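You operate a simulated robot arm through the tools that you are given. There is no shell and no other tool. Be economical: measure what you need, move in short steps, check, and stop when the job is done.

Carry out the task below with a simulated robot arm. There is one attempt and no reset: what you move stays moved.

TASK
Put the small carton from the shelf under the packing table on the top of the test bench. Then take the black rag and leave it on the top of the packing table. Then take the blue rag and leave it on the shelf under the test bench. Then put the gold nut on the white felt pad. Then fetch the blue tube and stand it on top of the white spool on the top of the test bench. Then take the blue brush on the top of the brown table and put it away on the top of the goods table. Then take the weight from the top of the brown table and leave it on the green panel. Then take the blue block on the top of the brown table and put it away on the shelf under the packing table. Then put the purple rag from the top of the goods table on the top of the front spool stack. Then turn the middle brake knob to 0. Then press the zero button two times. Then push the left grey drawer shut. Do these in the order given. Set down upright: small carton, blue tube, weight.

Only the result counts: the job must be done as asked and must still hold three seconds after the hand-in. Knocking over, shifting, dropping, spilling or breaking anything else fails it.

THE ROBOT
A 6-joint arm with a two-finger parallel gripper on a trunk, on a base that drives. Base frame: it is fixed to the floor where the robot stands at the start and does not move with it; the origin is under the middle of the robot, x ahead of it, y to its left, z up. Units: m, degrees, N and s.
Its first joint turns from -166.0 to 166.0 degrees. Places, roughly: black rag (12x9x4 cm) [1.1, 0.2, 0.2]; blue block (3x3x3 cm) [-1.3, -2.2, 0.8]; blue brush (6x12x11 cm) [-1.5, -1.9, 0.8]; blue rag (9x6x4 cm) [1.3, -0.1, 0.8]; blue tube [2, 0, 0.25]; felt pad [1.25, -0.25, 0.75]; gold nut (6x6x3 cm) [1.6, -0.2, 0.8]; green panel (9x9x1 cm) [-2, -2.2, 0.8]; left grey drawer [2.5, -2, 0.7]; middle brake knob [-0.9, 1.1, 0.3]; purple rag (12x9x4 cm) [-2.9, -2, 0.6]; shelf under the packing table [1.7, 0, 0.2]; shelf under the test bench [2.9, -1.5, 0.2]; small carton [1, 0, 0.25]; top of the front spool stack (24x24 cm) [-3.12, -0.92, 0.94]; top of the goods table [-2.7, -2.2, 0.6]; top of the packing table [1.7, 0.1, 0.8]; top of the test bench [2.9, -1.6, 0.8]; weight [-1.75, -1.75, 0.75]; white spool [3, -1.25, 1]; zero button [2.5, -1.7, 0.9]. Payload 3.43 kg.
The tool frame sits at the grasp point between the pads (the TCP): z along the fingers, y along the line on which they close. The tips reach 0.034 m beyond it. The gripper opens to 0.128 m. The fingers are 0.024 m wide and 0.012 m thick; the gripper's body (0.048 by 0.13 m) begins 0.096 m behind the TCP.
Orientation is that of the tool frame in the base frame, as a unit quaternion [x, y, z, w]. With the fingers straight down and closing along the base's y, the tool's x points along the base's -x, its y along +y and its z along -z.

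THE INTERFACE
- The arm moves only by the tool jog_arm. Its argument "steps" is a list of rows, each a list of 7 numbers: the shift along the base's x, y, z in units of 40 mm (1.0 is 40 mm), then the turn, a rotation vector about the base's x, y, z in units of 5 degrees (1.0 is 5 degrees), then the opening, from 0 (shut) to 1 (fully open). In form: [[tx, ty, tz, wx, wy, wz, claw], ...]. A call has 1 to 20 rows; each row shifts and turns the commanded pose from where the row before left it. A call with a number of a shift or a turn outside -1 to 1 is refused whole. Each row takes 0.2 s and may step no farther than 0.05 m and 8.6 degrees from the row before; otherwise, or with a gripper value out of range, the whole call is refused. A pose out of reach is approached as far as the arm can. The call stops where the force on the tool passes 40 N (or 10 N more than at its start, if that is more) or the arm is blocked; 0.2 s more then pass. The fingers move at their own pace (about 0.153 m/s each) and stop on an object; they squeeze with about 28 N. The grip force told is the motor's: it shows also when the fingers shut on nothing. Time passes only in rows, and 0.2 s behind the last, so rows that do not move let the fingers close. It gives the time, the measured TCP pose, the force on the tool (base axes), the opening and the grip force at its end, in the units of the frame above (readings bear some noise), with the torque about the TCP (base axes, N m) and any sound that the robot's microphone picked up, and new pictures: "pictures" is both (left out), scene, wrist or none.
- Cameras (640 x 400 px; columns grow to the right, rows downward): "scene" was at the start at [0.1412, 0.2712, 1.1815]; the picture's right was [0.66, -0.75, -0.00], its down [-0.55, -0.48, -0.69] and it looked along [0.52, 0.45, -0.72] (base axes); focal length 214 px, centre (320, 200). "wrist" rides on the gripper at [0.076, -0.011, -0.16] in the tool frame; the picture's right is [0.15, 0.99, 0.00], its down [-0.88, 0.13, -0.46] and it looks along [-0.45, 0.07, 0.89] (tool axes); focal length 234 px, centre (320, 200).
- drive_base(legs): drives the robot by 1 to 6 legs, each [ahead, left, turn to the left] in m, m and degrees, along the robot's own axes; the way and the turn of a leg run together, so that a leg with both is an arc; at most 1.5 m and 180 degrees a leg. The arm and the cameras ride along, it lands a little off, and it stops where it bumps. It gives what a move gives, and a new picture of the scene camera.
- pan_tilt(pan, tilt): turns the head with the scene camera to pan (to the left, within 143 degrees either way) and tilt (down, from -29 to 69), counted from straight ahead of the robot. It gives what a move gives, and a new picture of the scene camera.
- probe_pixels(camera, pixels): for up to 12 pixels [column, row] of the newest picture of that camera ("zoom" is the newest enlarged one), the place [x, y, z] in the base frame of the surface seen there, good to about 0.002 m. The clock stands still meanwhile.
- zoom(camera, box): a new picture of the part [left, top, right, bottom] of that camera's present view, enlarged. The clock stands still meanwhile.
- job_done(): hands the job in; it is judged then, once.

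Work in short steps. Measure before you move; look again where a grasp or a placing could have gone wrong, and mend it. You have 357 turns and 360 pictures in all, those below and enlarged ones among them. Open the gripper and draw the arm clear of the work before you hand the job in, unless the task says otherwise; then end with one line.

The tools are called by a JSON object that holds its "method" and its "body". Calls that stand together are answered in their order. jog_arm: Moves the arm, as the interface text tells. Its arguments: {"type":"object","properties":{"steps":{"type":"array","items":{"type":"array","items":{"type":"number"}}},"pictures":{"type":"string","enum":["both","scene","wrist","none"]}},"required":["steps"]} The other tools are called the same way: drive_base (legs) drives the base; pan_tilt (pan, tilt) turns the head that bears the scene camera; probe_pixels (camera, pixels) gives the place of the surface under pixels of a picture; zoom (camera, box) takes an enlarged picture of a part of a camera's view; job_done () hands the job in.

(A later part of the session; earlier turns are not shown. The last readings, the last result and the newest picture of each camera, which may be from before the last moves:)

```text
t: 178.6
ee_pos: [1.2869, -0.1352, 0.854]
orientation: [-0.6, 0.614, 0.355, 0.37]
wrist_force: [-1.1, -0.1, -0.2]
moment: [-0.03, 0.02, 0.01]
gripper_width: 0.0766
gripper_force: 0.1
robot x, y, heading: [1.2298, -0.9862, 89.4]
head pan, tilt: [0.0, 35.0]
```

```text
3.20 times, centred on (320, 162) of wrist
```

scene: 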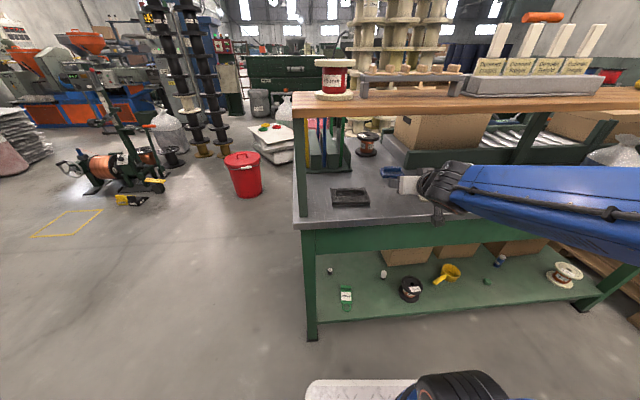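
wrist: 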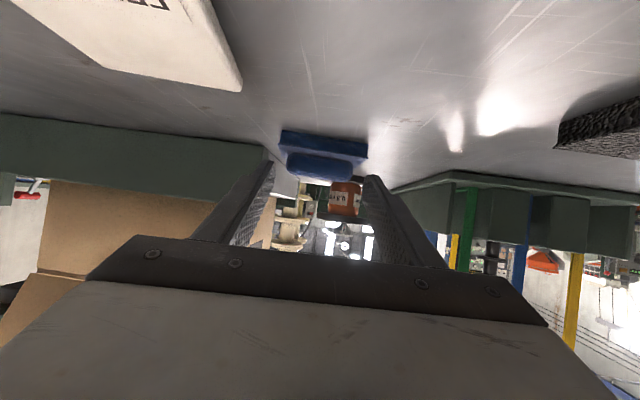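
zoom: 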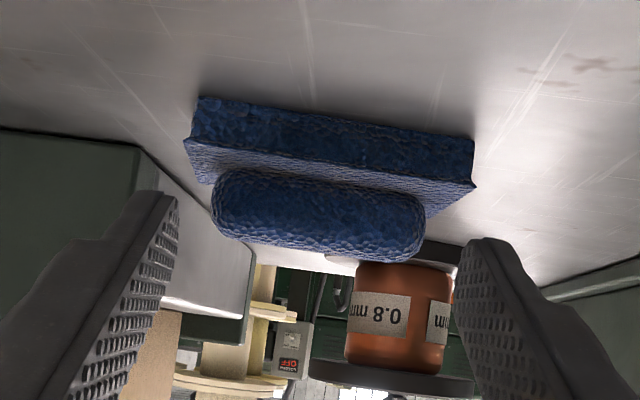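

Well centred. I advance the last 38 mm and lower to z≈0.843.

{"method": "jog_arm", "body": {"steps": [[0, 0.5, -0.1, 0, 0, 0, 0.6], [0, 0.45, -0.15, 0, 0, 0, 0.6]], "pictures": "wrist"}}

{"method": "zoom", "body": {"camera": "wrist", "box": [220, 100, 420, 225]}}

```text
t: 179.2
ee_pos: [1.2849, -0.0969, 0.8436]
orientation: [-0.601, 0.615, 0.354, 0.369]
wrist_force: [-0.1, 0.3, -0.1]
moment: [0.02, 0.0, 0.02]
gripper_width: 0.0768
gripper_force: 0.1
robot x, y, heading: [1.2304, -0.9859, 89.6]
head pan, tilt: [0.0, 35.0]
```

wrist: 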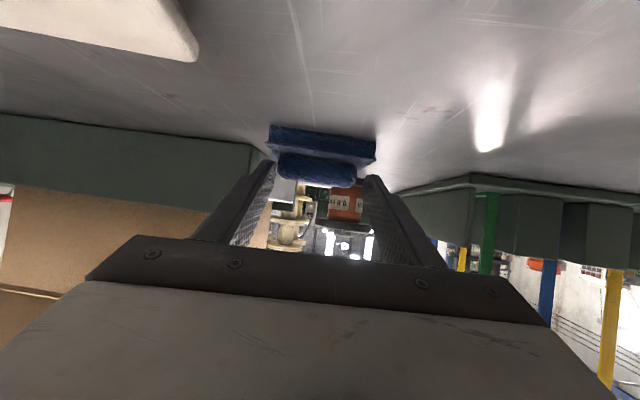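

```text
3.20 times, centred on (320, 162) of wrist
```

zoom: 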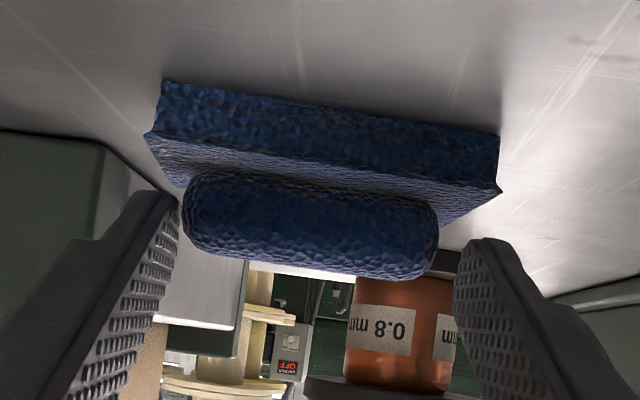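

I nudge 3 mm to +x and close.

{"method": "jog_arm", "body": {"steps": [[0.08, 0.05, 0, 0, 0, 0, 0.6], [0, 0, 0, 0, 0, 0, 0.4], [0, 0, 0, 0, 0, 0, 0.3], [0, 0, 0, 0, 0, 0, 0.3]], "pictures": "wrist"}}

```text
t: 180.2
ee_pos: [1.2884, -0.0958, 0.8434]
orientation: [-0.601, 0.614, 0.354, 0.369]
wrist_force: [-0.3, 0.1, -0.1]
moment: [0.0, -0.01, -0.04]
gripper_width: 0.0669
gripper_force: 28.4
robot x, y, heading: [1.2268, -0.9845, 90.0]
head pan, tilt: [0.0, 35.0]
```

wrist: 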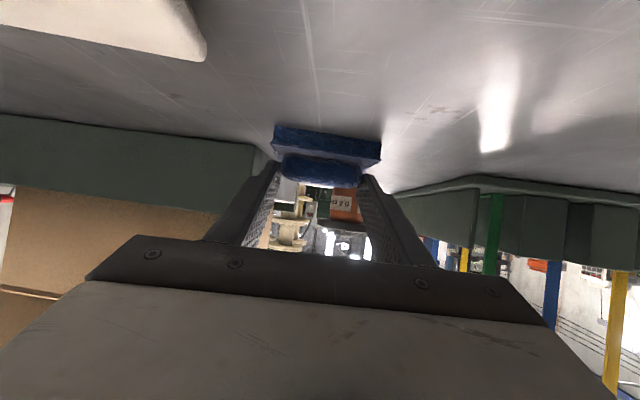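

Gripped on the ridge (67 mm). I lift 1.2 cm and draw it out.

{"method": "jog_arm", "body": {"steps": [[0, 0, 0.15, 0, 0, 0, 0.3], [0, 0, 0.2, 0, 0, 0, 0.3], [0, -0.6, 0.1, 0, 0, 0, 0.3], [0, -0.8, 0, 0, 0, 0, 0.3], [0, -0.8, 0, 0, 0, 0, 0.3], [0, -0.8, 0, 0, 0, 0, 0.3]]}}

```text
t: 181.6
ee_pos: [1.2861, -0.2152, 0.859]
orientation: [-0.601, 0.614, 0.354, 0.369]
wrist_force: [0.2, 0.5, -0.9]
moment: [0.06, 0.0, -0.02]
gripper_width: 0.0673
gripper_force: 28.0
robot x, y, heading: [1.2286, -0.9798, 89.8]
head pan, tilt: [0.0, 35.0]
```

scene: 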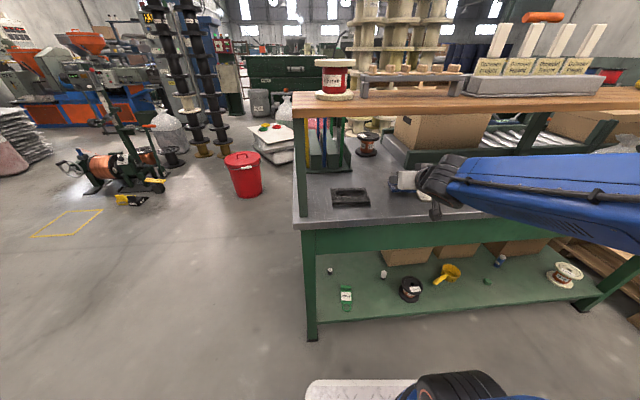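
wrist: 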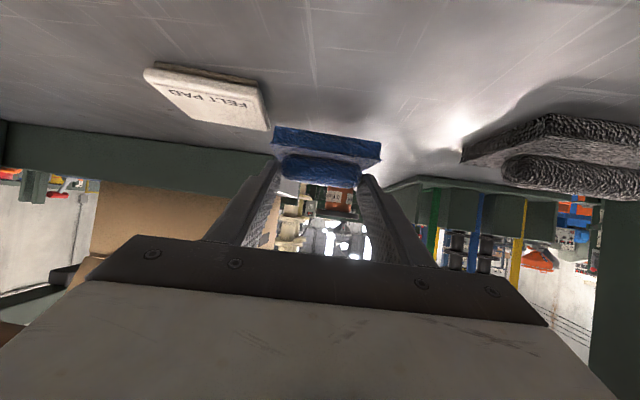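

Blue rag is held. I retract past the table edge, then back the base a little.

{"method": "jog_arm", "body": {"steps": [[0, -0.9, 0, 0, 0, 0, 0.3], [0, -0.9, 0, 0, 0, 0, 0.3], [0, -0.9, 0, 0, 0, 0, 0.3], [0, -0.9, 0, 0, 0, 0, 0.3], [0, -0.5, 0, 0, 0, 0, 0.3]], "pictures": "none"}}

{"method": "drive_base", "body": {"legs": [[-0.03, 0, 0]]}}

{"method": "jog_arm", "body": {"steps": [[0, 0, 0.5, -1, 0, 0, 0.3], [0, 0, 0.5, -1, 0, 0, 0.3], [0, 0, 0.5, -1, 0, 0, 0.3], [0, -0.9, 0.3, 0, 0, 0, 0.3], [0, -0.5, 0.3, 0, 0, 0, 0.3]]}}

```text
t: 182.8
ee_pos: [1.2874, -0.3799, 0.8616]
orientation: [-0.601, 0.615, 0.352, 0.369]
wrist_force: [-0.1, 0.1, -0.8]
moment: [-0.02, -0.02, -0.05]
gripper_width: 0.0668
gripper_force: 28.2
robot x, y, heading: [1.2316, -0.9853, 89.8]
head pan, tilt: [0.0, 35.0]
```

```text
t: 183.7
ee_pos: [1.2884, -0.4095, 0.8616]
orientation: [-0.601, 0.615, 0.353, 0.369]
wrist_force: [0.8, -0.1, 0.3]
moment: [-0.02, 0.0, 0.0]
gripper_width: 0.0667
gripper_force: 27.9
robot x, y, heading: [1.2311, -1.0122, 90.0]
head pan, tilt: [0.0, 35.0]
```

scene: 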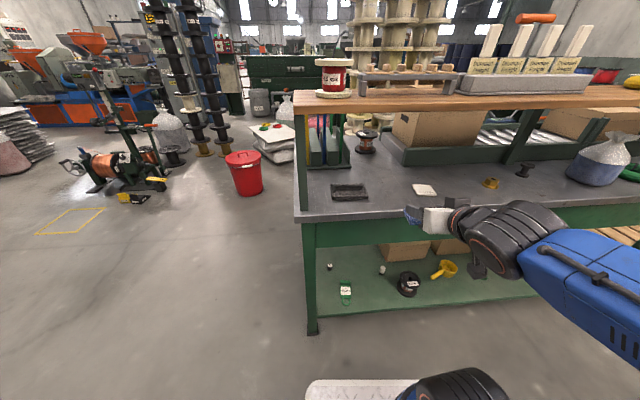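

```text
t: 184.9
ee_pos: [1.2882, -0.4649, 0.9441]
orientation: [-0.644, 0.656, 0.271, 0.288]
wrist_force: [0.0, 0.3, -0.9]
moment: [0.02, -0.03, -0.02]
gripper_width: 0.0671
gripper_force: 28.2
robot x, y, heading: [1.2285, -1.0096, 90.0]
head pan, tilt: [0.0, 35.0]
```

scene: 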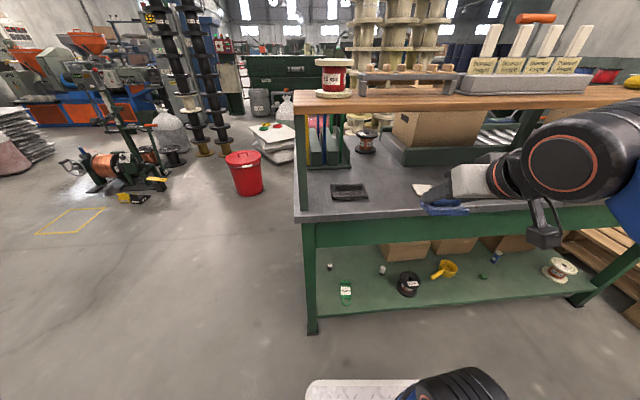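
wrist: 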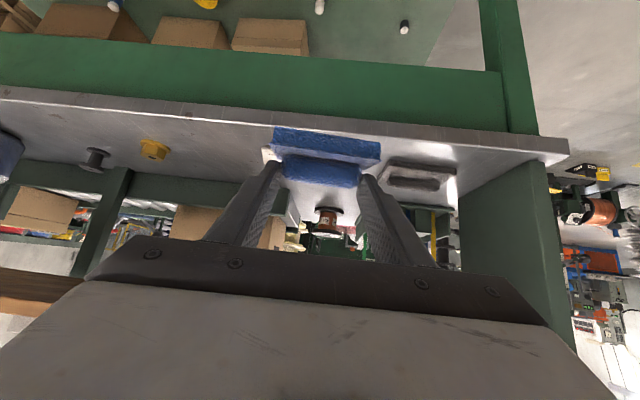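

I step forward 5 cm and turn the base back to heading 0, then drive toward the bench.

{"method": "drive_base", "body": {"legs": [[0.05, 0, 0], [0, 0, -90], [0.5, 0.07, 0]]}}

{"method": "pan_tilt", "body": {"pan": -40, "tilt": 40}}

```text
t: 192.1
ee_pos: [2.2768, -0.9184, 0.944]
orientation: [-0.008, 0.919, -0.005, 0.395]
wrist_force: [1.0, -0.5, -0.6]
moment: [0.02, -0.01, -0.02]
gripper_width: 0.0673
gripper_force: 27.9
robot x, y, heading: [1.7314, -0.8755, 1.6]
head pan, tilt: [0.0, 35.0]
```

scene: 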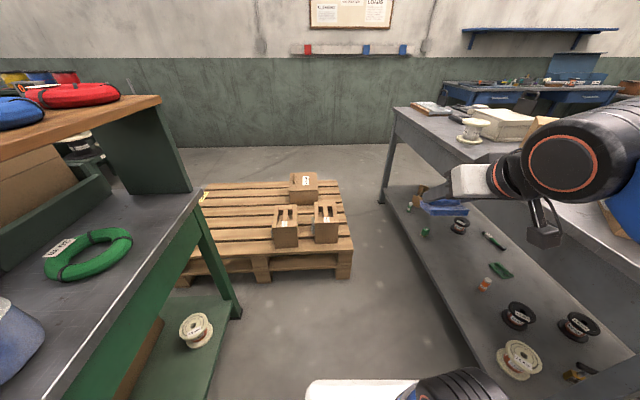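

```text
t: 193.2
ee_pos: [2.2762, -0.9175, 0.9451]
orientation: [-0.008, 0.919, -0.005, 0.394]
wrist_force: [0.5, 0.4, -0.5]
moment: [-0.05, 0.01, 0.0]
gripper_width: 0.067
gripper_force: 27.5
robot x, y, heading: [1.7236, -0.8763, 2.0]
head pan, tilt: [-40.0, 40.0]
```

scene: 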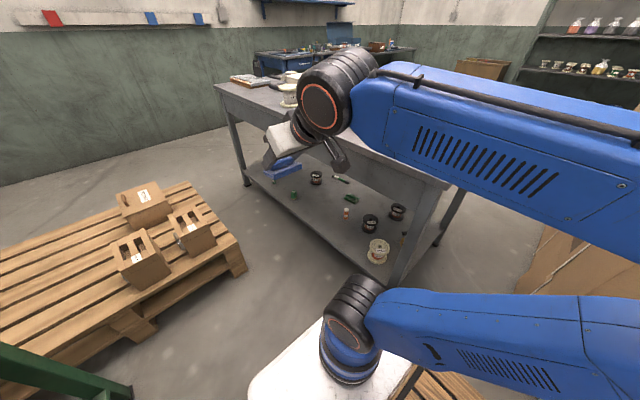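

I zoom on the bench shelf and probe free places and the arm's base axis.

{"method": "zoom", "body": {"camera": "scene", "box": [230, 140, 430, 300]}}

{"method": "probe_pixels", "body": {"camera": "scene", "pixels": [[325, 205], [335, 190], [293, 193], [316, 180], [346, 213], [352, 198], [370, 224], [335, 235], [350, 300], [330, 330], [310, 205], [400, 280]]}}

```text
2.50 times, centred on (330, 220) of scene
```

zoom: 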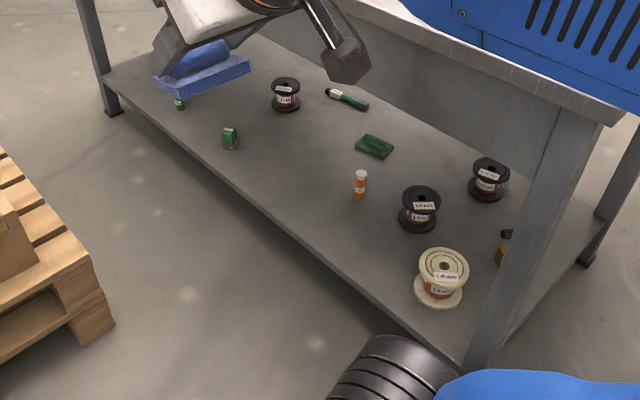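

```text
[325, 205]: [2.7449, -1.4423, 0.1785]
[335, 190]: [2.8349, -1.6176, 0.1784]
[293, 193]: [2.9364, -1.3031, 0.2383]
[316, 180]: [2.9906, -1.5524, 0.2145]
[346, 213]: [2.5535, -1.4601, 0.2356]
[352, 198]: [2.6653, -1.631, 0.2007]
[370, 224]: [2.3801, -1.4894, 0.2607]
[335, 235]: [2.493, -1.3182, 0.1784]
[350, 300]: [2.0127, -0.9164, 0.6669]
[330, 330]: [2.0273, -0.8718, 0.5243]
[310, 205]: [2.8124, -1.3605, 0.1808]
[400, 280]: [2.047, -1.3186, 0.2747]
```

Arm axis is about 0.29 m ahead of the robot centre. A free place near the shelf front at (2.72, −1.345), z 0.179. I lower the tool in the corridor while turning it to heading −45°.

{"method": "jog_arm", "body": {"steps": [[0.3, -0.2, -0.8, 0, 0, -1, 0.3], [0.3, -0.2, -0.8, 0, 0, -1, 0.3], [0.3, -0.2, -0.8, 0, 0, -1, 0.3], [0.3, -0.2, -0.8, 0, 0, -1, 0.3], [0.3, -0.2, -0.8, 0, 0, -1, 0.3], [0.3, -0.2, -0.8, 0, 0, -1, 0.3], [0.3, 0, -0.9, 0, 0, -1, 0.3], [0.3, 0, -0.9, 0, 0, -1, 0.3], [0.3, 0, -0.9, 0, 0, -1, 0.3], [0.3, 0, -0.9, 0, 0, 0, 0.3], [0.3, 0, -0.9, 0, 0, 0, 0.3], [0, 0, -0.9, 0, 0, 0, 0.3], [0, 0, -0.9, 0, 0, 0, 0.3], [0, 0, -0.9, 0, 0, 0, 0.3]]}}

```text
t: 196.2
ee_pos: [2.4881, -0.9342, 0.5266]
orientation: [0.344, 0.852, -0.156, 0.362]
wrist_force: [-0.6, -0.3, -0.6]
moment: [0.0, 0.0, 0.0]
gripper_width: 0.0669
gripper_force: 28.4
out of reach, approached as far as the arm can: row 6, 7, 8, 9, 10, 11, 12, 13, 14
robot x, y, heading: [1.7254, -0.8773, 2.3]
head pan, tilt: [-40.0, 40.0]
```

scene: 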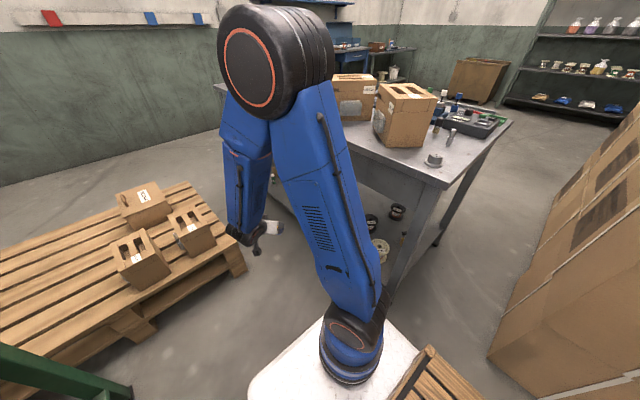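
wrist: 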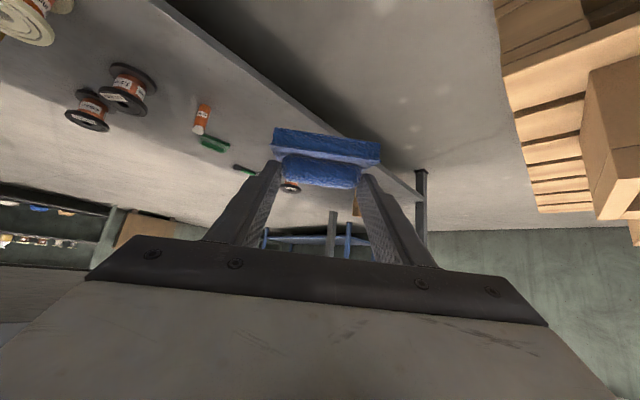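

The tool is strongly yawed from the arm plane; I bring it to the right (−y) so the plane follows.

{"method": "jog_arm", "body": {"steps": [[0, -0.8, 0, 0, 0, 0, 0.3], [0, -0.8, 0, 0, 0, 0, 0.3], [0, -0.8, 0, 0, 0, 0, 0.3]], "pictures": "none"}}

```text
t: 197.0
ee_pos: [2.5084, -1.0269, 0.5341]
orientation: [0.344, 0.852, -0.156, 0.361]
wrist_force: [-0.2, -0.1, -0.1]
moment: [0.04, 0.04, -0.02]
gripper_width: 0.067
gripper_force: 28.2
out of reach, approached as far as the arm can: row 1, 2, 3
robot x, y, heading: [1.7262, -0.8765, 2.0]
head pan, tilt: [-40.0, 40.0]
```

It is likely too close to the axis; I move outward toward (2.64, −1.14).

{"method": "jog_arm", "body": {"steps": [[0.8, -0.4, 0, 0, 0, 0, 0.3], [0.8, -0.4, 0, 0, 0, 0, 0.3], [0.8, -0.4, 0, 0, 0, 0, 0.3], [0.6, -0.4, -0.3, 0, 0, 0, 0.3]]}}

```text
t: 198.0
ee_pos: [2.6296, -1.0922, 0.5209]
orientation: [0.343, 0.852, -0.155, 0.364]
wrist_force: [0.3, 0.9, 0.3]
moment: [0.0, -0.01, 0.0]
gripper_width: 0.0669
gripper_force: 28.2
robot x, y, heading: [1.7306, -0.8778, 1.8]
head pan, tilt: [-40.0, 40.0]
```

scene: 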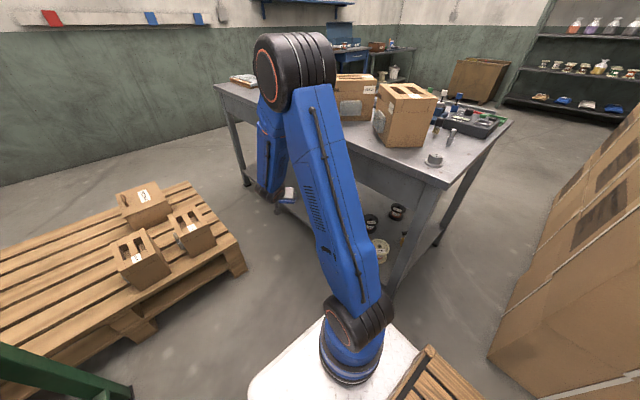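
wrist: 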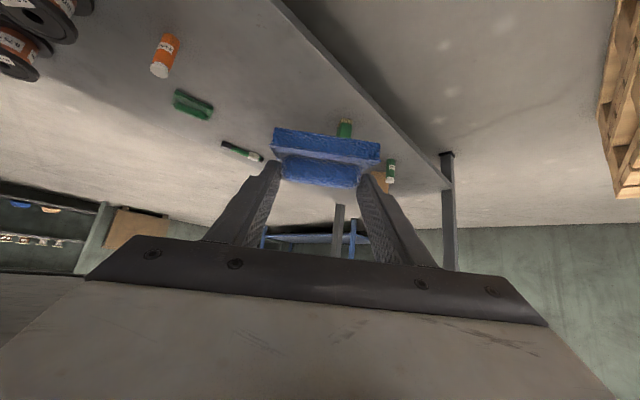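

Reachable again. I flatten the pitch to ~29°, lower, and move toward the shelf place.

{"method": "jog_arm", "body": {"steps": [[0, 0, -0.8, -0.7, -0.7, 0, 0.3], [0, 0, -0.8, -0.7, -0.7, 0, 0.3], [0, 0, -0.8, -0.7, -0.7, 0, 0.3], [0, 0, -0.8, 0, 0, 0, 0.3], [0, 0, -0.8, 0, 0, 0, 0.3], [0, 0, -0.8, 0, 0, 0, 0.3]]}}

```text
t: 199.4
ee_pos: [2.6776, -1.0855, 0.3767]
orientation: [0.32, 0.8, -0.208, 0.463]
wrist_force: [-0.5, 0.7, -1.4]
moment: [0.01, 0.03, 0.0]
gripper_width: 0.0672
gripper_force: 28.0
out of reach, approached as far as the arm can: row 3, 4, 5, 6
robot x, y, heading: [1.7289, -0.8806, 1.8]
head pan, tilt: [-40.0, 40.0]
```

scene: 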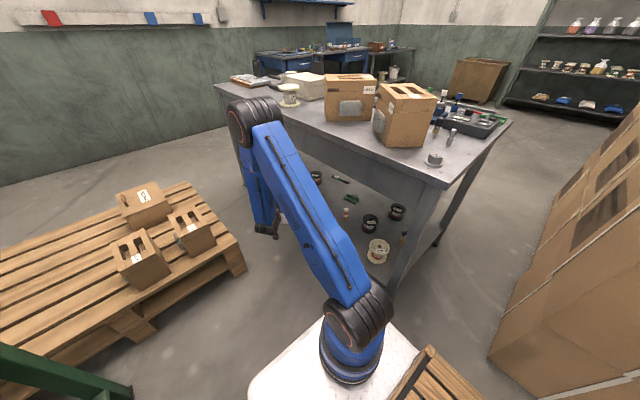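
wrist: 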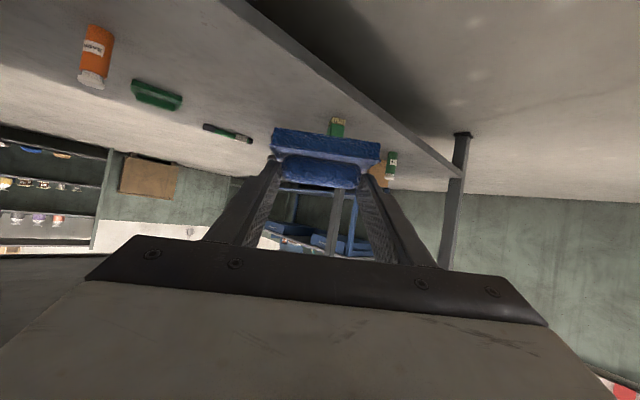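

The wrist is too near the axis for this pitch; I back the base 0.15 m and continue from there.

{"method": "drive_base", "body": {"legs": [[-0.17, 0, 0]]}}

{"method": "jog_arm", "body": {"steps": [[0.9, -0.3, 0, 0, 0, 0, 0.3], [0.9, -0.3, 0, 0, 0, 0, 0.3], [0.9, -0.3, -0.2, 0, 0, 0, 0.3], [0.3, -0.8, -0.5, 0, 0, 0, 0.3]]}}

```text
t: 200.8
ee_pos: [2.5071, -1.0917, 0.376]
orientation: [0.32, 0.801, -0.208, 0.461]
wrist_force: [-0.5, 0.4, -1.0]
moment: [0.05, 0.02, 0.03]
gripper_width: 0.0671
gripper_force: 28.1
robot x, y, heading: [1.5574, -0.8823, 1.7]
head pan, tilt: [-40.0, 40.0]
```

scene: 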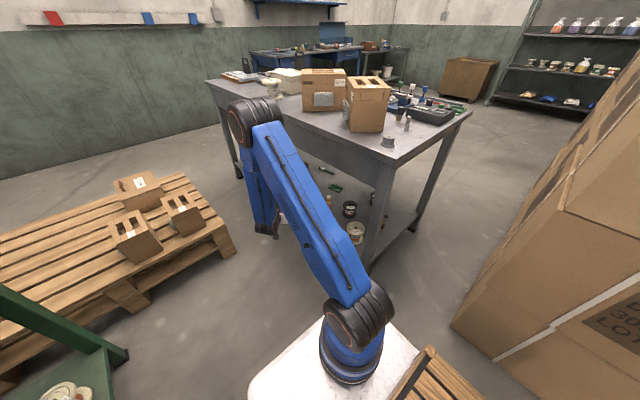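

```text
t: 201.8
ee_pos: [2.6259, -1.1574, 0.3475]
orientation: [0.32, 0.8, -0.208, 0.463]
wrist_force: [0.5, -0.6, 0.0]
moment: [0.05, 0.03, -0.01]
gripper_width: 0.067
gripper_force: 28.4
robot x, y, heading: [1.5562, -0.8838, 1.9]
head pan, tilt: [-40.0, 40.0]
```

scene: 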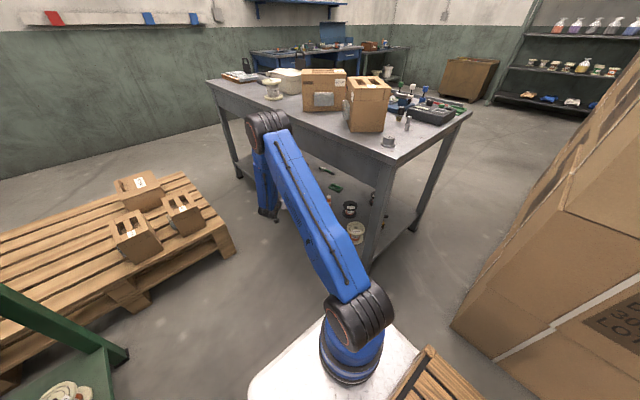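
wrist: 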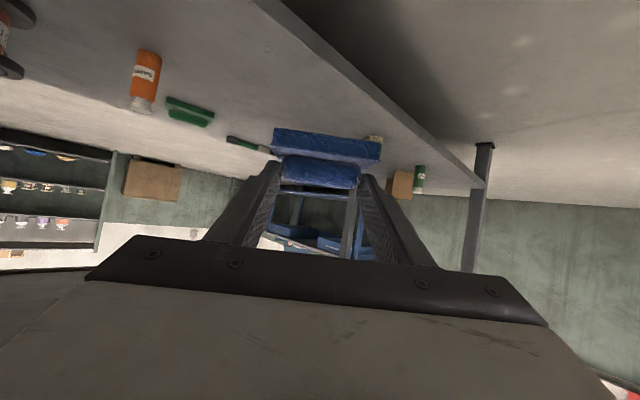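

Reach is fine. I advance over the shelf edge, lowering to z≈0.26.

{"method": "jog_arm", "body": {"steps": [[0.4, -0.85, -0.5, 0, 0, 0, 0.3], [0.4, -0.85, -0.5, 0, 0, 0, 0.3], [0.4, -0.85, -0.5, 0, 0, 0, 0.3], [0.4, -0.85, -0.4, 0, 0, 0, 0.3], [0.4, -0.85, -0.2, 0, 0, 0, 0.3]]}}

```text
t: 203.0
ee_pos: [2.7069, -1.3279, 0.2636]
orientation: [0.32, 0.8, -0.208, 0.462]
wrist_force: [0.5, 0.3, 0.1]
moment: [0.04, 0.06, -0.02]
gripper_width: 0.0671
gripper_force: 27.8
robot x, y, heading: [1.5561, -0.8866, 2.0]
head pan, tilt: [-40.0, 40.0]
```

scene: 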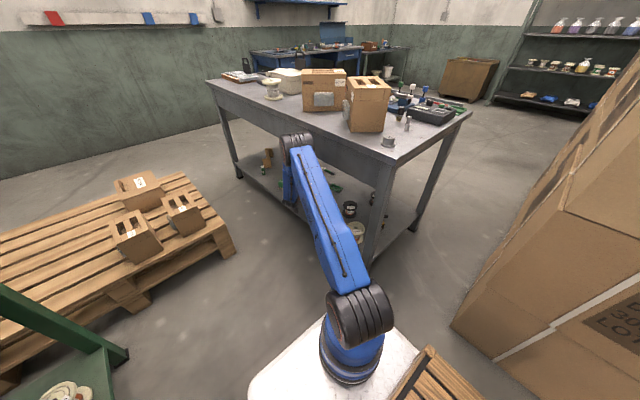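
wrist: 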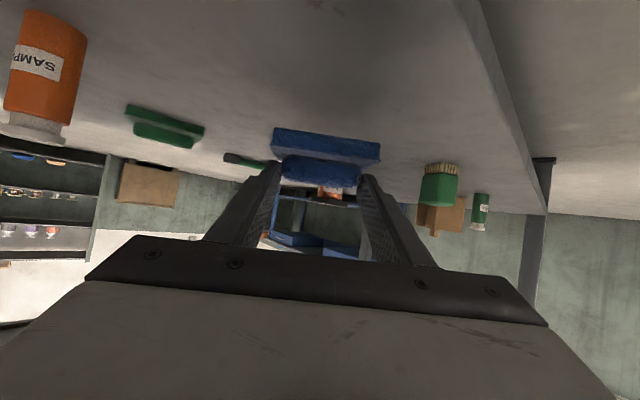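

I check elbow clearance to the bench edge.

{"method": "probe_pixels", "body": {"camera": "scene", "pixels": [[297, 138], [308, 145], [315, 165], [300, 175], [320, 135], [335, 150], [285, 165]]}}

```text
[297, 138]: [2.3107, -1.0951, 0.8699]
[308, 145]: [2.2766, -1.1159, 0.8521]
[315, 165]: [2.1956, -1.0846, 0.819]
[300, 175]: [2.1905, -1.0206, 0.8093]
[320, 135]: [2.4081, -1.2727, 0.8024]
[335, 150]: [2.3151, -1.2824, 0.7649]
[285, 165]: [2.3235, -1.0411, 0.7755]
```

About 10 cm clearance. I lower to contact.

{"method": "jog_arm", "body": {"steps": [[0, 0, -0.5, 0, 0, 0, 0.3], [0, 0, -0.35, 0, 0, 0, 0.3]], "pictures": "none"}}

{"method": "jog_arm", "body": {"steps": [[0, 0, -0.12, 0, 0, 0, 0.3]], "pictures": "wrist"}}

```text
t: 203.6
ee_pos: [2.7071, -1.3321, 0.2288]
orientation: [0.32, 0.8, -0.209, 0.462]
wrist_force: [-0.5, -0.9, -0.8]
moment: [0.03, 0.03, -0.03]
gripper_width: 0.067
gripper_force: 27.8
robot x, y, heading: [1.5558, -0.8858, 1.7]
head pan, tilt: [-40.0, 40.0]
```

```text
t: 204.0
ee_pos: [2.7059, -1.3309, 0.2255]
orientation: [0.321, 0.8, -0.209, 0.462]
wrist_force: [-0.4, 0.1, 0.2]
moment: [0.01, -0.05, -0.01]
gripper_width: 0.067
gripper_force: 28.1
robot x, y, heading: [1.5537, -0.882, 1.9]
head pan, tilt: [-40.0, 40.0]
```

wrist: 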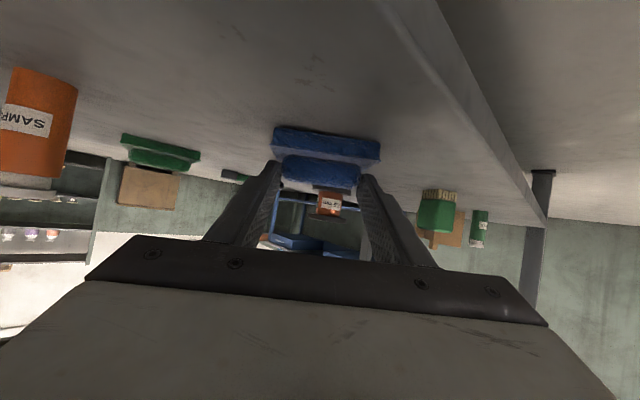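

{"method": "jog_arm", "body": {"steps": [[0, 0, -0.1, 0, 0, 0, 0.3]], "pictures": "none"}}

```text
t: 204.4
ee_pos: [2.7073, -1.3301, 0.2247]
orientation: [0.32, 0.8, -0.208, 0.464]
wrist_force: [-3.5, 0.4, 16.6]
moment: [-0.03, -0.93, 0.03]
gripper_width: 0.0673
gripper_force: 27.6
robot x, y, heading: [1.5573, -0.8825, 1.9]
head pan, tilt: [-40.0, 40.0]
```

The rag rests on the shelf (16 N). I release, rise slightly, and draw back along the approach.

{"method": "jog_arm", "body": {"steps": [[0, 0, 0.07, 0, 0, 0, 0.6], [0, 0, 0, 0, 0, 0, 0.6], [0, 0, 0.3, 0, 0, 0, 0.6], [-0.4, 0.5, 0.5, 0, 0, 0, 0.6], [-0.4, 0.85, 0.4, 0, 0, 0, 0.6], [-0.4, 0.85, 0.4, 0, 0, 0, 0.6], [-0.4, 0.85, 0.4, 0, 0, 0, 0.6], [-0.4, 0.85, 0.4, 0, 0, 0, 0.6]]}}

```text
t: 206.2
ee_pos: [2.6258, -1.174, 0.3179]
orientation: [0.321, 0.8, -0.209, 0.462]
wrist_force: [-0.3, -0.4, 1.2]
moment: [0.02, -0.04, 0.01]
gripper_width: 0.0768
gripper_force: 0.0
robot x, y, heading: [1.5577, -0.883, 2.0]
head pan, tilt: [-40.0, 40.0]
```

scene: 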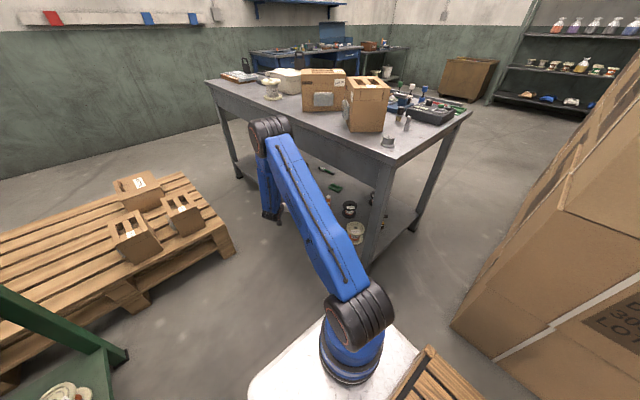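
wrist: 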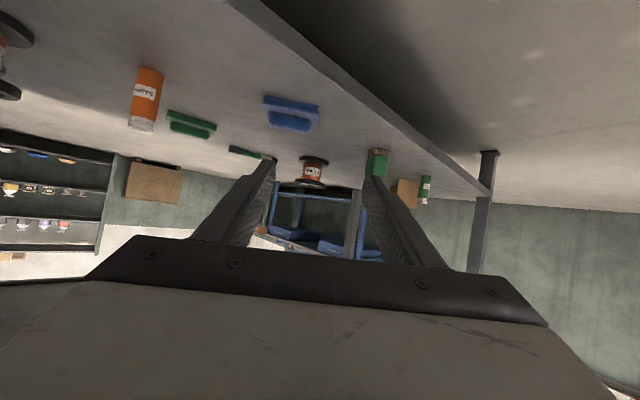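

Blue rag rests on the bench shelf. Next is the gold nut: I raise and fold the arm to a travel pose (heading 0, pitch 45°).

{"method": "jog_arm", "body": {"steps": [[0, 0.3, 0.8, 0, 0, 1, 0.6], [0, 0.3, 0.8, 0, 0, 1, 0.6], [0, 0.3, 0.8, 0, 0, 1, 0.6], [0, 0.3, 0.8, 0, 0, 1, 0.6], [0, 0.3, 0.8, 0, 0, 1, 0.6], [0, 0.3, 0.8, 0, 0, 1, 0.6], [0, 0.3, 0.9, 0, 0, 1, 0.6], [0, 0.3, 0.9, 0, 0, 1, 0.6], [0, 0.3, 0.9, 0, 0, 1, 0.6], [-0.2, 0, 0.9, 0, 1, 0, 0.6], [-0.5, 0, 0.8, 0, 1, 0, 0.6], [-0.5, 0, 0.8, 0, 1, 0, 0.6], [-0.8, 0, 0.5, 0, 0, 0, 0.6], [-0.9, 0, 0.3, 0, 0, 0, 0.6], [-0.9, 0, 0.3, 0, 0, 0, 0.6], [-0.9, 0, 0.3, 0, 0, 0, 0.6], [-0.9, 0, 0.3, 0, 0, 0, 0.6], [-0.9, 0, 0.3, 0, 0, 0, 0.6], [-0.9, 0, 0.3, 0, 0, 0, 0.6]]}}

```text
t: 210.2
ee_pos: [2.3483, -0.9667, 0.7922]
orientation: [0.008, 0.913, -0.046, 0.406]
wrist_force: [0.0, -0.1, -0.5]
moment: [0.02, -0.01, 0.0]
gripper_width: 0.0768
gripper_force: 0.1
out of reach, approached as far as the arm can: row 6, 7, 8, 9, 12
robot x, y, heading: [1.556, -0.884, 1.9]
head pan, tilt: [-40.0, 40.0]
```

scene: 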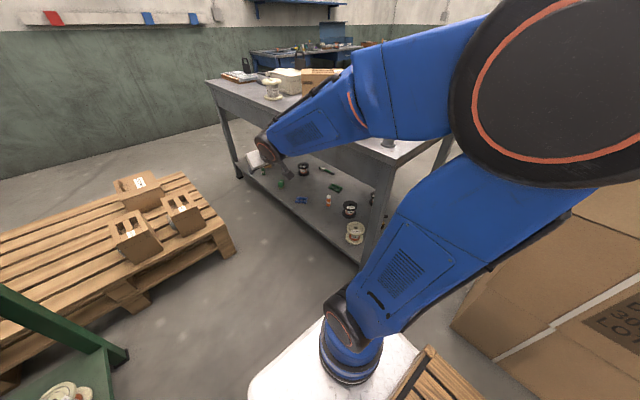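
wrist: 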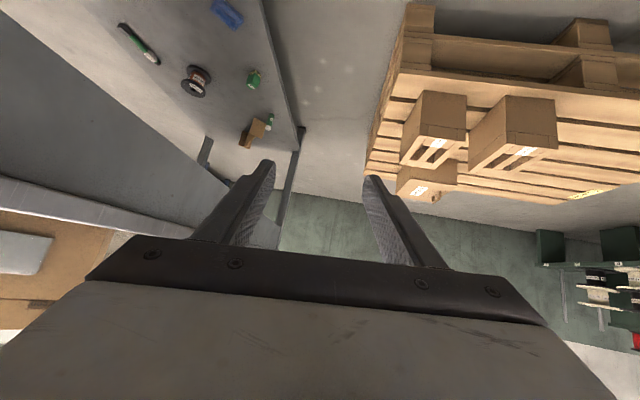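

I level the roll, raise to z≈1.0 and retract a bit, then turn the base to face the packing table.

{"method": "jog_arm", "body": {"steps": [[0, 0, 0.9, 0.9, 0, 0.7, 0.6], [0, 0, 0.9, 0, 0, 0.7, 0.6], [-0.5, 0.2, 0.8, 0, 0, 0, 0.6], [-0.6, 0.2, 0.8, 0, 0, 0, 0.6], [-0.8, 0.2, 0.5, 0, 0, 0, 0.6], [-0.9, 0.2, 0.2, 0, 0, 0, 0.6], [-0.9, 0.2, 0.2, 0, 0, 0, 0.6], [-0.9, 0.2, 0.2, 0, 0, 0, 0.6]], "pictures": "none"}}

{"method": "drive_base", "body": {"legs": [[0, -0.07, 0], [0, 0, 88]]}}

{"method": "pan_tilt", "body": {"pan": 0, "tilt": 38}}

```text
t: 212.0
ee_pos: [2.1648, -0.9158, 0.9717]
orientation: [-0.031, 0.913, 0.014, 0.408]
wrist_force: [-0.1, -0.5, 0.1]
moment: [-0.01, 0.01, 0.03]
gripper_width: 0.0773
gripper_force: 0.1
robot x, y, heading: [1.5573, -0.8883, 1.8]
head pan, tilt: [-40.0, 40.0]
```

```text
t: 216.8
ee_pos: [1.5939, -0.3456, 0.972]
orientation: [0.666, -0.625, -0.297, -0.279]
wrist_force: [0.0, -0.2, -0.2]
moment: [-0.02, -0.03, 0.04]
gripper_width: 0.0769
gripper_force: 0.2
robot x, y, heading: [1.5591, -0.9525, 91.7]
head pan, tilt: [-40.0, 40.0]
```

scene: 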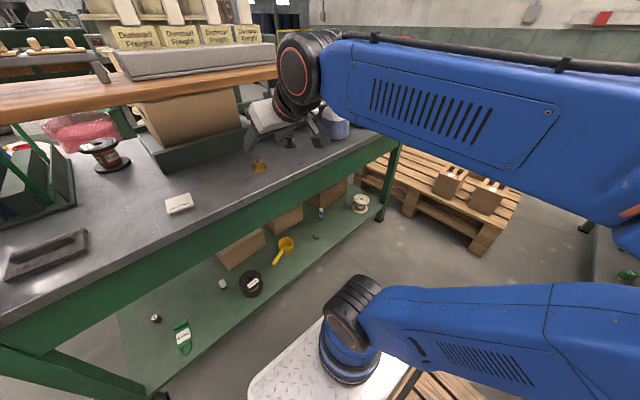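

```text
t: 217.9
ee_pos: [1.5943, -0.3451, 0.9717]
orientation: [0.665, -0.625, -0.297, -0.28]
wrist_force: [0.8, -0.5, 0.0]
moment: [-0.04, -0.01, -0.01]
gripper_width: 0.0769
gripper_force: 0.1
robot x, y, heading: [1.5582, -0.956, 91.6]
head pan, tilt: [0.0, 38.0]
```

scene: 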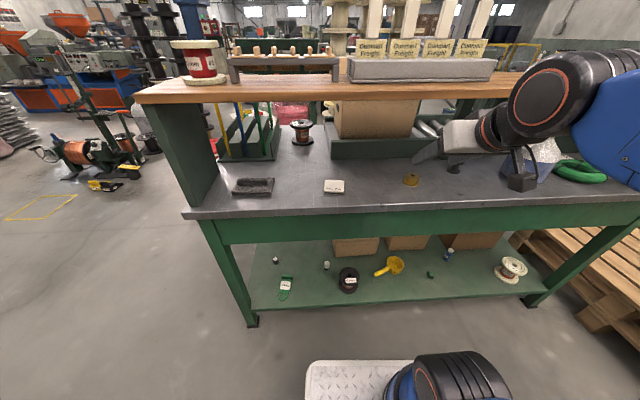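

I zoom on the nut and felt pad.

{"method": "zoom", "body": {"camera": "scene", "box": [310, 150, 440, 220]}}

{"method": "zoom", "body": {"camera": "scene", "box": [396, 166, 428, 190]}}

```text
4.92 times, centred on (375, 185) of scene
```

zoom: 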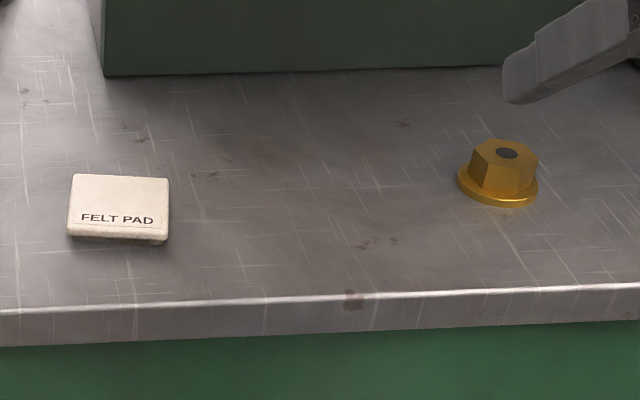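

```text
16.00 times, centred on (412, 178) of scene
```

zoom: 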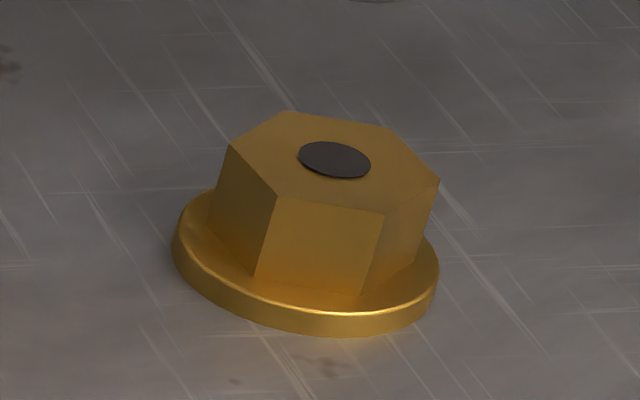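

{"method": "probe_pixels", "body": {"camera": "zoom", "pixels": [[335, 158], [290, 115], [230, 148], [278, 195], [382, 215], [435, 182], [385, 130], [180, 240], [435, 265], [310, 310], [320, 240], [360, 285]]}}

{"method": "probe_pixels", "body": {"camera": "scene", "pixels": [[326, 181], [344, 181], [325, 197], [343, 198], [334, 188]]}}

```text
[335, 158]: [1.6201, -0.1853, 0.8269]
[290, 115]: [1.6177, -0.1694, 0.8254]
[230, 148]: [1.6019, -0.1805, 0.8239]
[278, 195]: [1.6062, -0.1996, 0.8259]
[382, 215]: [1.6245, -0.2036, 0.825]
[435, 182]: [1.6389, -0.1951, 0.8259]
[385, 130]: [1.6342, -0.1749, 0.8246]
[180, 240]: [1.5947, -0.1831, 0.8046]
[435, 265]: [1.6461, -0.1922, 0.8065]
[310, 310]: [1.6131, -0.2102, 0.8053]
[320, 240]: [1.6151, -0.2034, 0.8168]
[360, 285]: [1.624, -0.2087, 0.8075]
```

```text
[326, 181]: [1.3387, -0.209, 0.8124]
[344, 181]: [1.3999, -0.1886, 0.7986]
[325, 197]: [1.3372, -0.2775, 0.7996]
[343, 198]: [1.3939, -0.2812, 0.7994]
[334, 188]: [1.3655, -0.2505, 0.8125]
```

The hex is 33 mm across, centred (1.620, −0.187), top 0.826; best flats at a closing axis of ~15°, so tool heading ~105°. I lower, align, and move in.

{"method": "jog_arm", "body": {"steps": [[0.2, 0, -0.9, 0, 0, 0.75, 0.48], [0.3, 0, -0.9, 0, 0, 0.75, 0.48], [0.26, 0, -0.6, 0, 0, 0.7, 0.48], [0, 0.8, 0, 0, 0, 0, 0.48], [0, 0.8, 0, 0, 0, 0, 0.48], [0, 0.8, 0, 0, 0, 0, 0.48]]}}

{"method": "zoom", "body": {"camera": "wrist", "box": [220, 80, 420, 205]}}

```text
t: 219.3
ee_pos: [1.6244, -0.2485, 0.8773]
orientation: [0.722, -0.558, -0.323, -0.249]
wrist_force: [0.2, -1.1, 0.0]
moment: [0.02, 0.03, -0.03]
gripper_width: 0.0613
gripper_force: 0.1
robot x, y, heading: [1.5587, -0.959, 91.6]
head pan, tilt: [0.0, 38.0]
```

scene: 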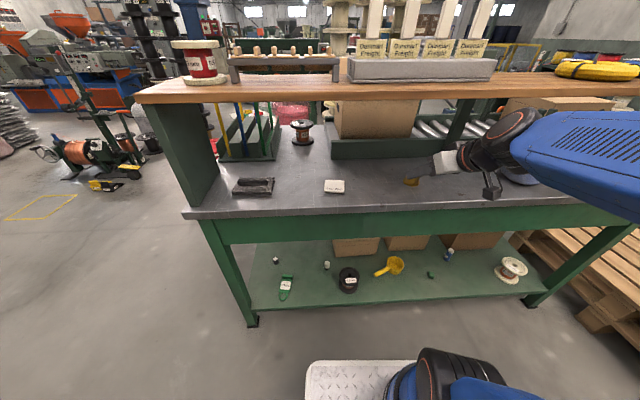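
wrist: 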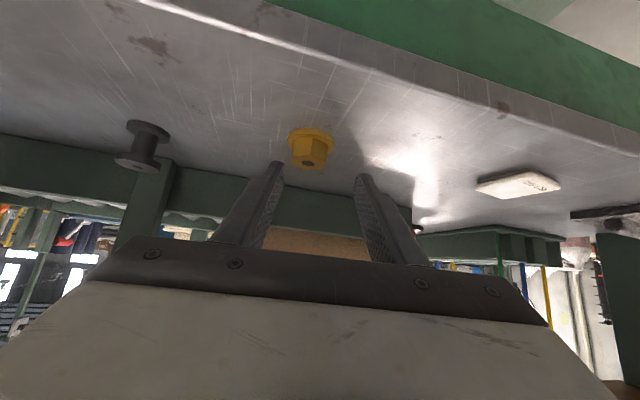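

```text
3.20 times, centred on (320, 142) of wrist
```

zoom: 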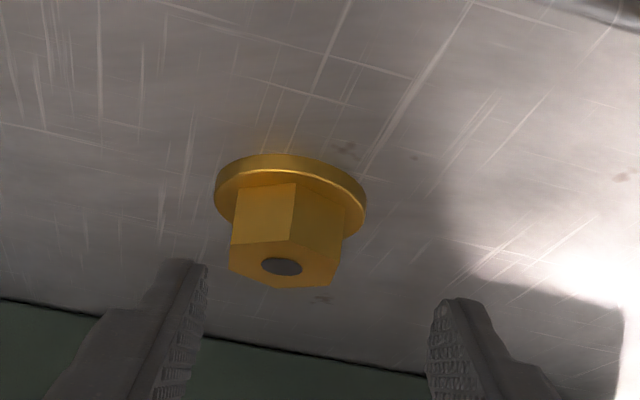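

I check the nut's coordinates from this view, then proceed to the grasp.

{"method": "probe_pixels", "body": {"camera": "zoom", "pixels": [[282, 266], [232, 262], [335, 275], [293, 245], [280, 285], [222, 200], [360, 215]]}}

```text
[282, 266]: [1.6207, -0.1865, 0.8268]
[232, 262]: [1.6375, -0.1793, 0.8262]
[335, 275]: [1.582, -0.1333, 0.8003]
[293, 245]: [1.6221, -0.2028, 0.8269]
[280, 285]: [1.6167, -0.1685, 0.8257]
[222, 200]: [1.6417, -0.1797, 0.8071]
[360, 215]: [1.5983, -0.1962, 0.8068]
```

Consistent. I advance 45 mm and lower to z≈0.8435, then close.

{"method": "jog_arm", "body": {"steps": [[0, 0.56, -0.2, 0, 0, 0, 0.48], [0, 0.56, -0.35, 0, 0, 0, 0.48], [0, 0, -0.28, 0, 0, 0, 0.48], [0, 0, 0, 0, 0, 0, 0.2], [0, 0, 0, 0, 0, 0, 0.1], [0, 0, 0, 0, 0, 0, 0.1]], "pictures": "wrist"}}

```text
t: 220.7
ee_pos: [1.6247, -0.204, 0.8419]
orientation: [0.723, -0.558, -0.323, -0.25]
wrist_force: [0.3, 0.9, 1.5]
moment: [0.12, -0.02, 0.06]
gripper_width: 0.0404
gripper_force: 27.6
robot x, y, heading: [1.5599, -0.9549, 91.5]
head pan, tilt: [0.0, 38.0]
```

wrist: 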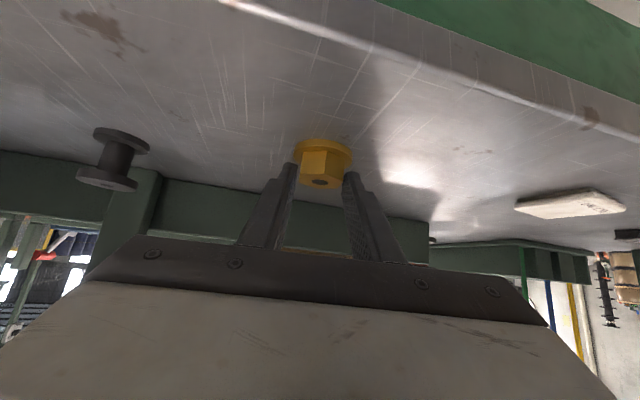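

Width 40 mm suggests vertices rather than flats. I zoom to see how it is held.

{"method": "zoom", "body": {"camera": "wrist", "box": [260, 110, 390, 210]}}

```text
4.00 times, centred on (325, 160) of wrist
```

zoom: 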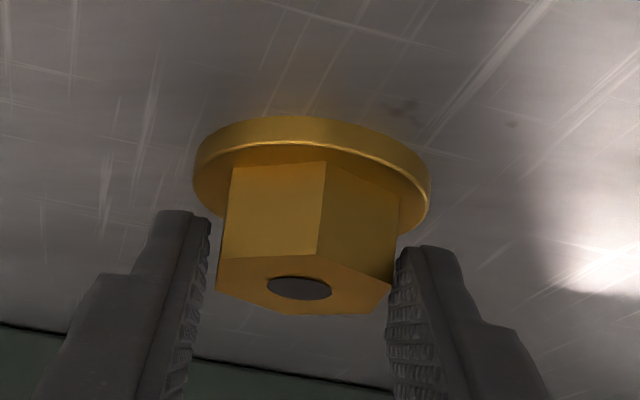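

It seems firmly held at the hex. I lift gently to test.

{"method": "jog_arm", "body": {"steps": [[0, 0, 0.15, 0, 0, 0, 0.1], [0, 0, 0.3, 0, 0, 0, 0.1]], "pictures": "wrist"}}

{"method": "zoom", "body": {"camera": "wrist", "box": [260, 110, 390, 210]}}

```text
t: 221.3
ee_pos: [1.6252, -0.2059, 0.8614]
orientation: [0.723, -0.558, -0.323, -0.249]
wrist_force: [-0.9, 0.0, -2.6]
moment: [-0.01, 0.02, 0.03]
gripper_width: 0.0402
gripper_force: 27.8
robot x, y, heading: [1.5589, -0.9523, 91.4]
head pan, tilt: [0.0, 38.0]
```

wrist: 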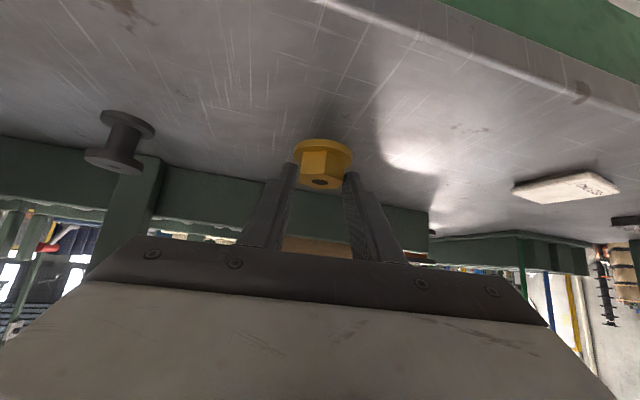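

```text
4.00 times, centred on (325, 160) of wrist
```

zoom: 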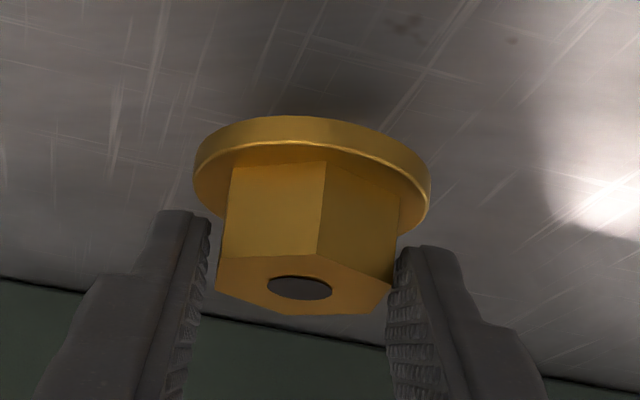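

Nut lifted and held. I measure the felt pad precisely.

{"method": "zoom", "body": {"camera": "scene", "box": [318, 172, 350, 200]}}

```text
14.29 times, centred on (334, 186) of scene
```

zoom: 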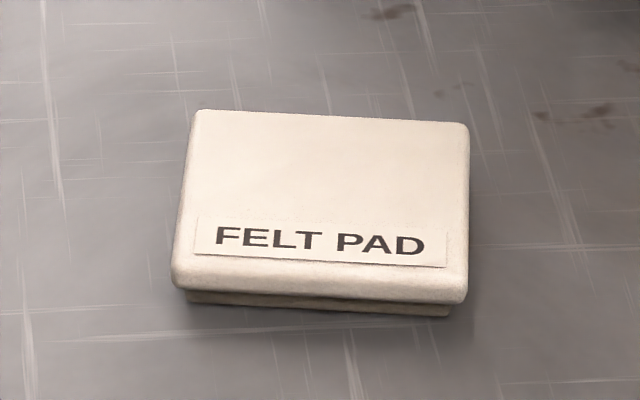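

{"method": "probe_pixels", "body": {"camera": "zoom", "pixels": [[200, 118], [460, 130], [182, 270], [460, 285], [325, 195], [190, 200], [462, 200], [325, 122], [320, 270]]}}

```text
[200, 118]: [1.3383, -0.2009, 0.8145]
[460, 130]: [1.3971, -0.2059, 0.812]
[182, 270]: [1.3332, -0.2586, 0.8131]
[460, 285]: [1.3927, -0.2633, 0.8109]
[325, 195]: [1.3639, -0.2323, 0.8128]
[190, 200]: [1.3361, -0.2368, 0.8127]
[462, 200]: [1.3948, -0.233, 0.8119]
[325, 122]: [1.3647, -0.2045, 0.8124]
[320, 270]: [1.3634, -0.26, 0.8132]
```

Pad centre (1.365, −0.232), top 0.813. I raise a bit and strafe the base left 0.2 m with the nut over the clear strip.

{"method": "jog_arm", "body": {"steps": [[0, -0.5, 0.5, 0, 0, 0, 0.1], [0, -0.6, 0.1, 0, 0, 0, 0.1]], "pictures": "none"}}

{"method": "drive_base", "body": {"legs": [[0, 0.22, -1.5]]}}

```text
t: 221.9
ee_pos: [1.6232, -0.2486, 0.8848]
orientation: [0.722, -0.559, -0.323, -0.249]
wrist_force: [0.1, 0.2, -2.2]
moment: [-0.07, 0.0, -0.03]
gripper_width: 0.0404
gripper_force: 28.1
robot x, y, heading: [1.5577, -0.9518, 91.4]
head pan, tilt: [0.0, 38.0]
```

```text
t: 223.6
ee_pos: [1.4218, -0.2536, 0.8839]
orientation: [0.715, -0.568, -0.318, -0.254]
wrist_force: [-0.5, 0.3, -2.4]
moment: [-0.04, -0.01, -0.02]
gripper_width: 0.0404
gripper_force: 28.0
robot x, y, heading: [1.3406, -0.9607, 89.8]
head pan, tilt: [0.0, 38.0]
```

scene: 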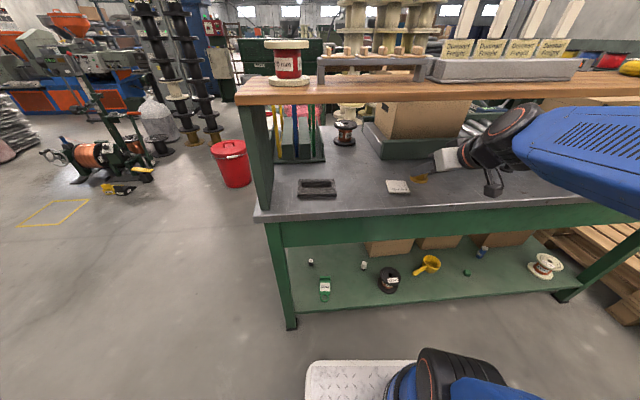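

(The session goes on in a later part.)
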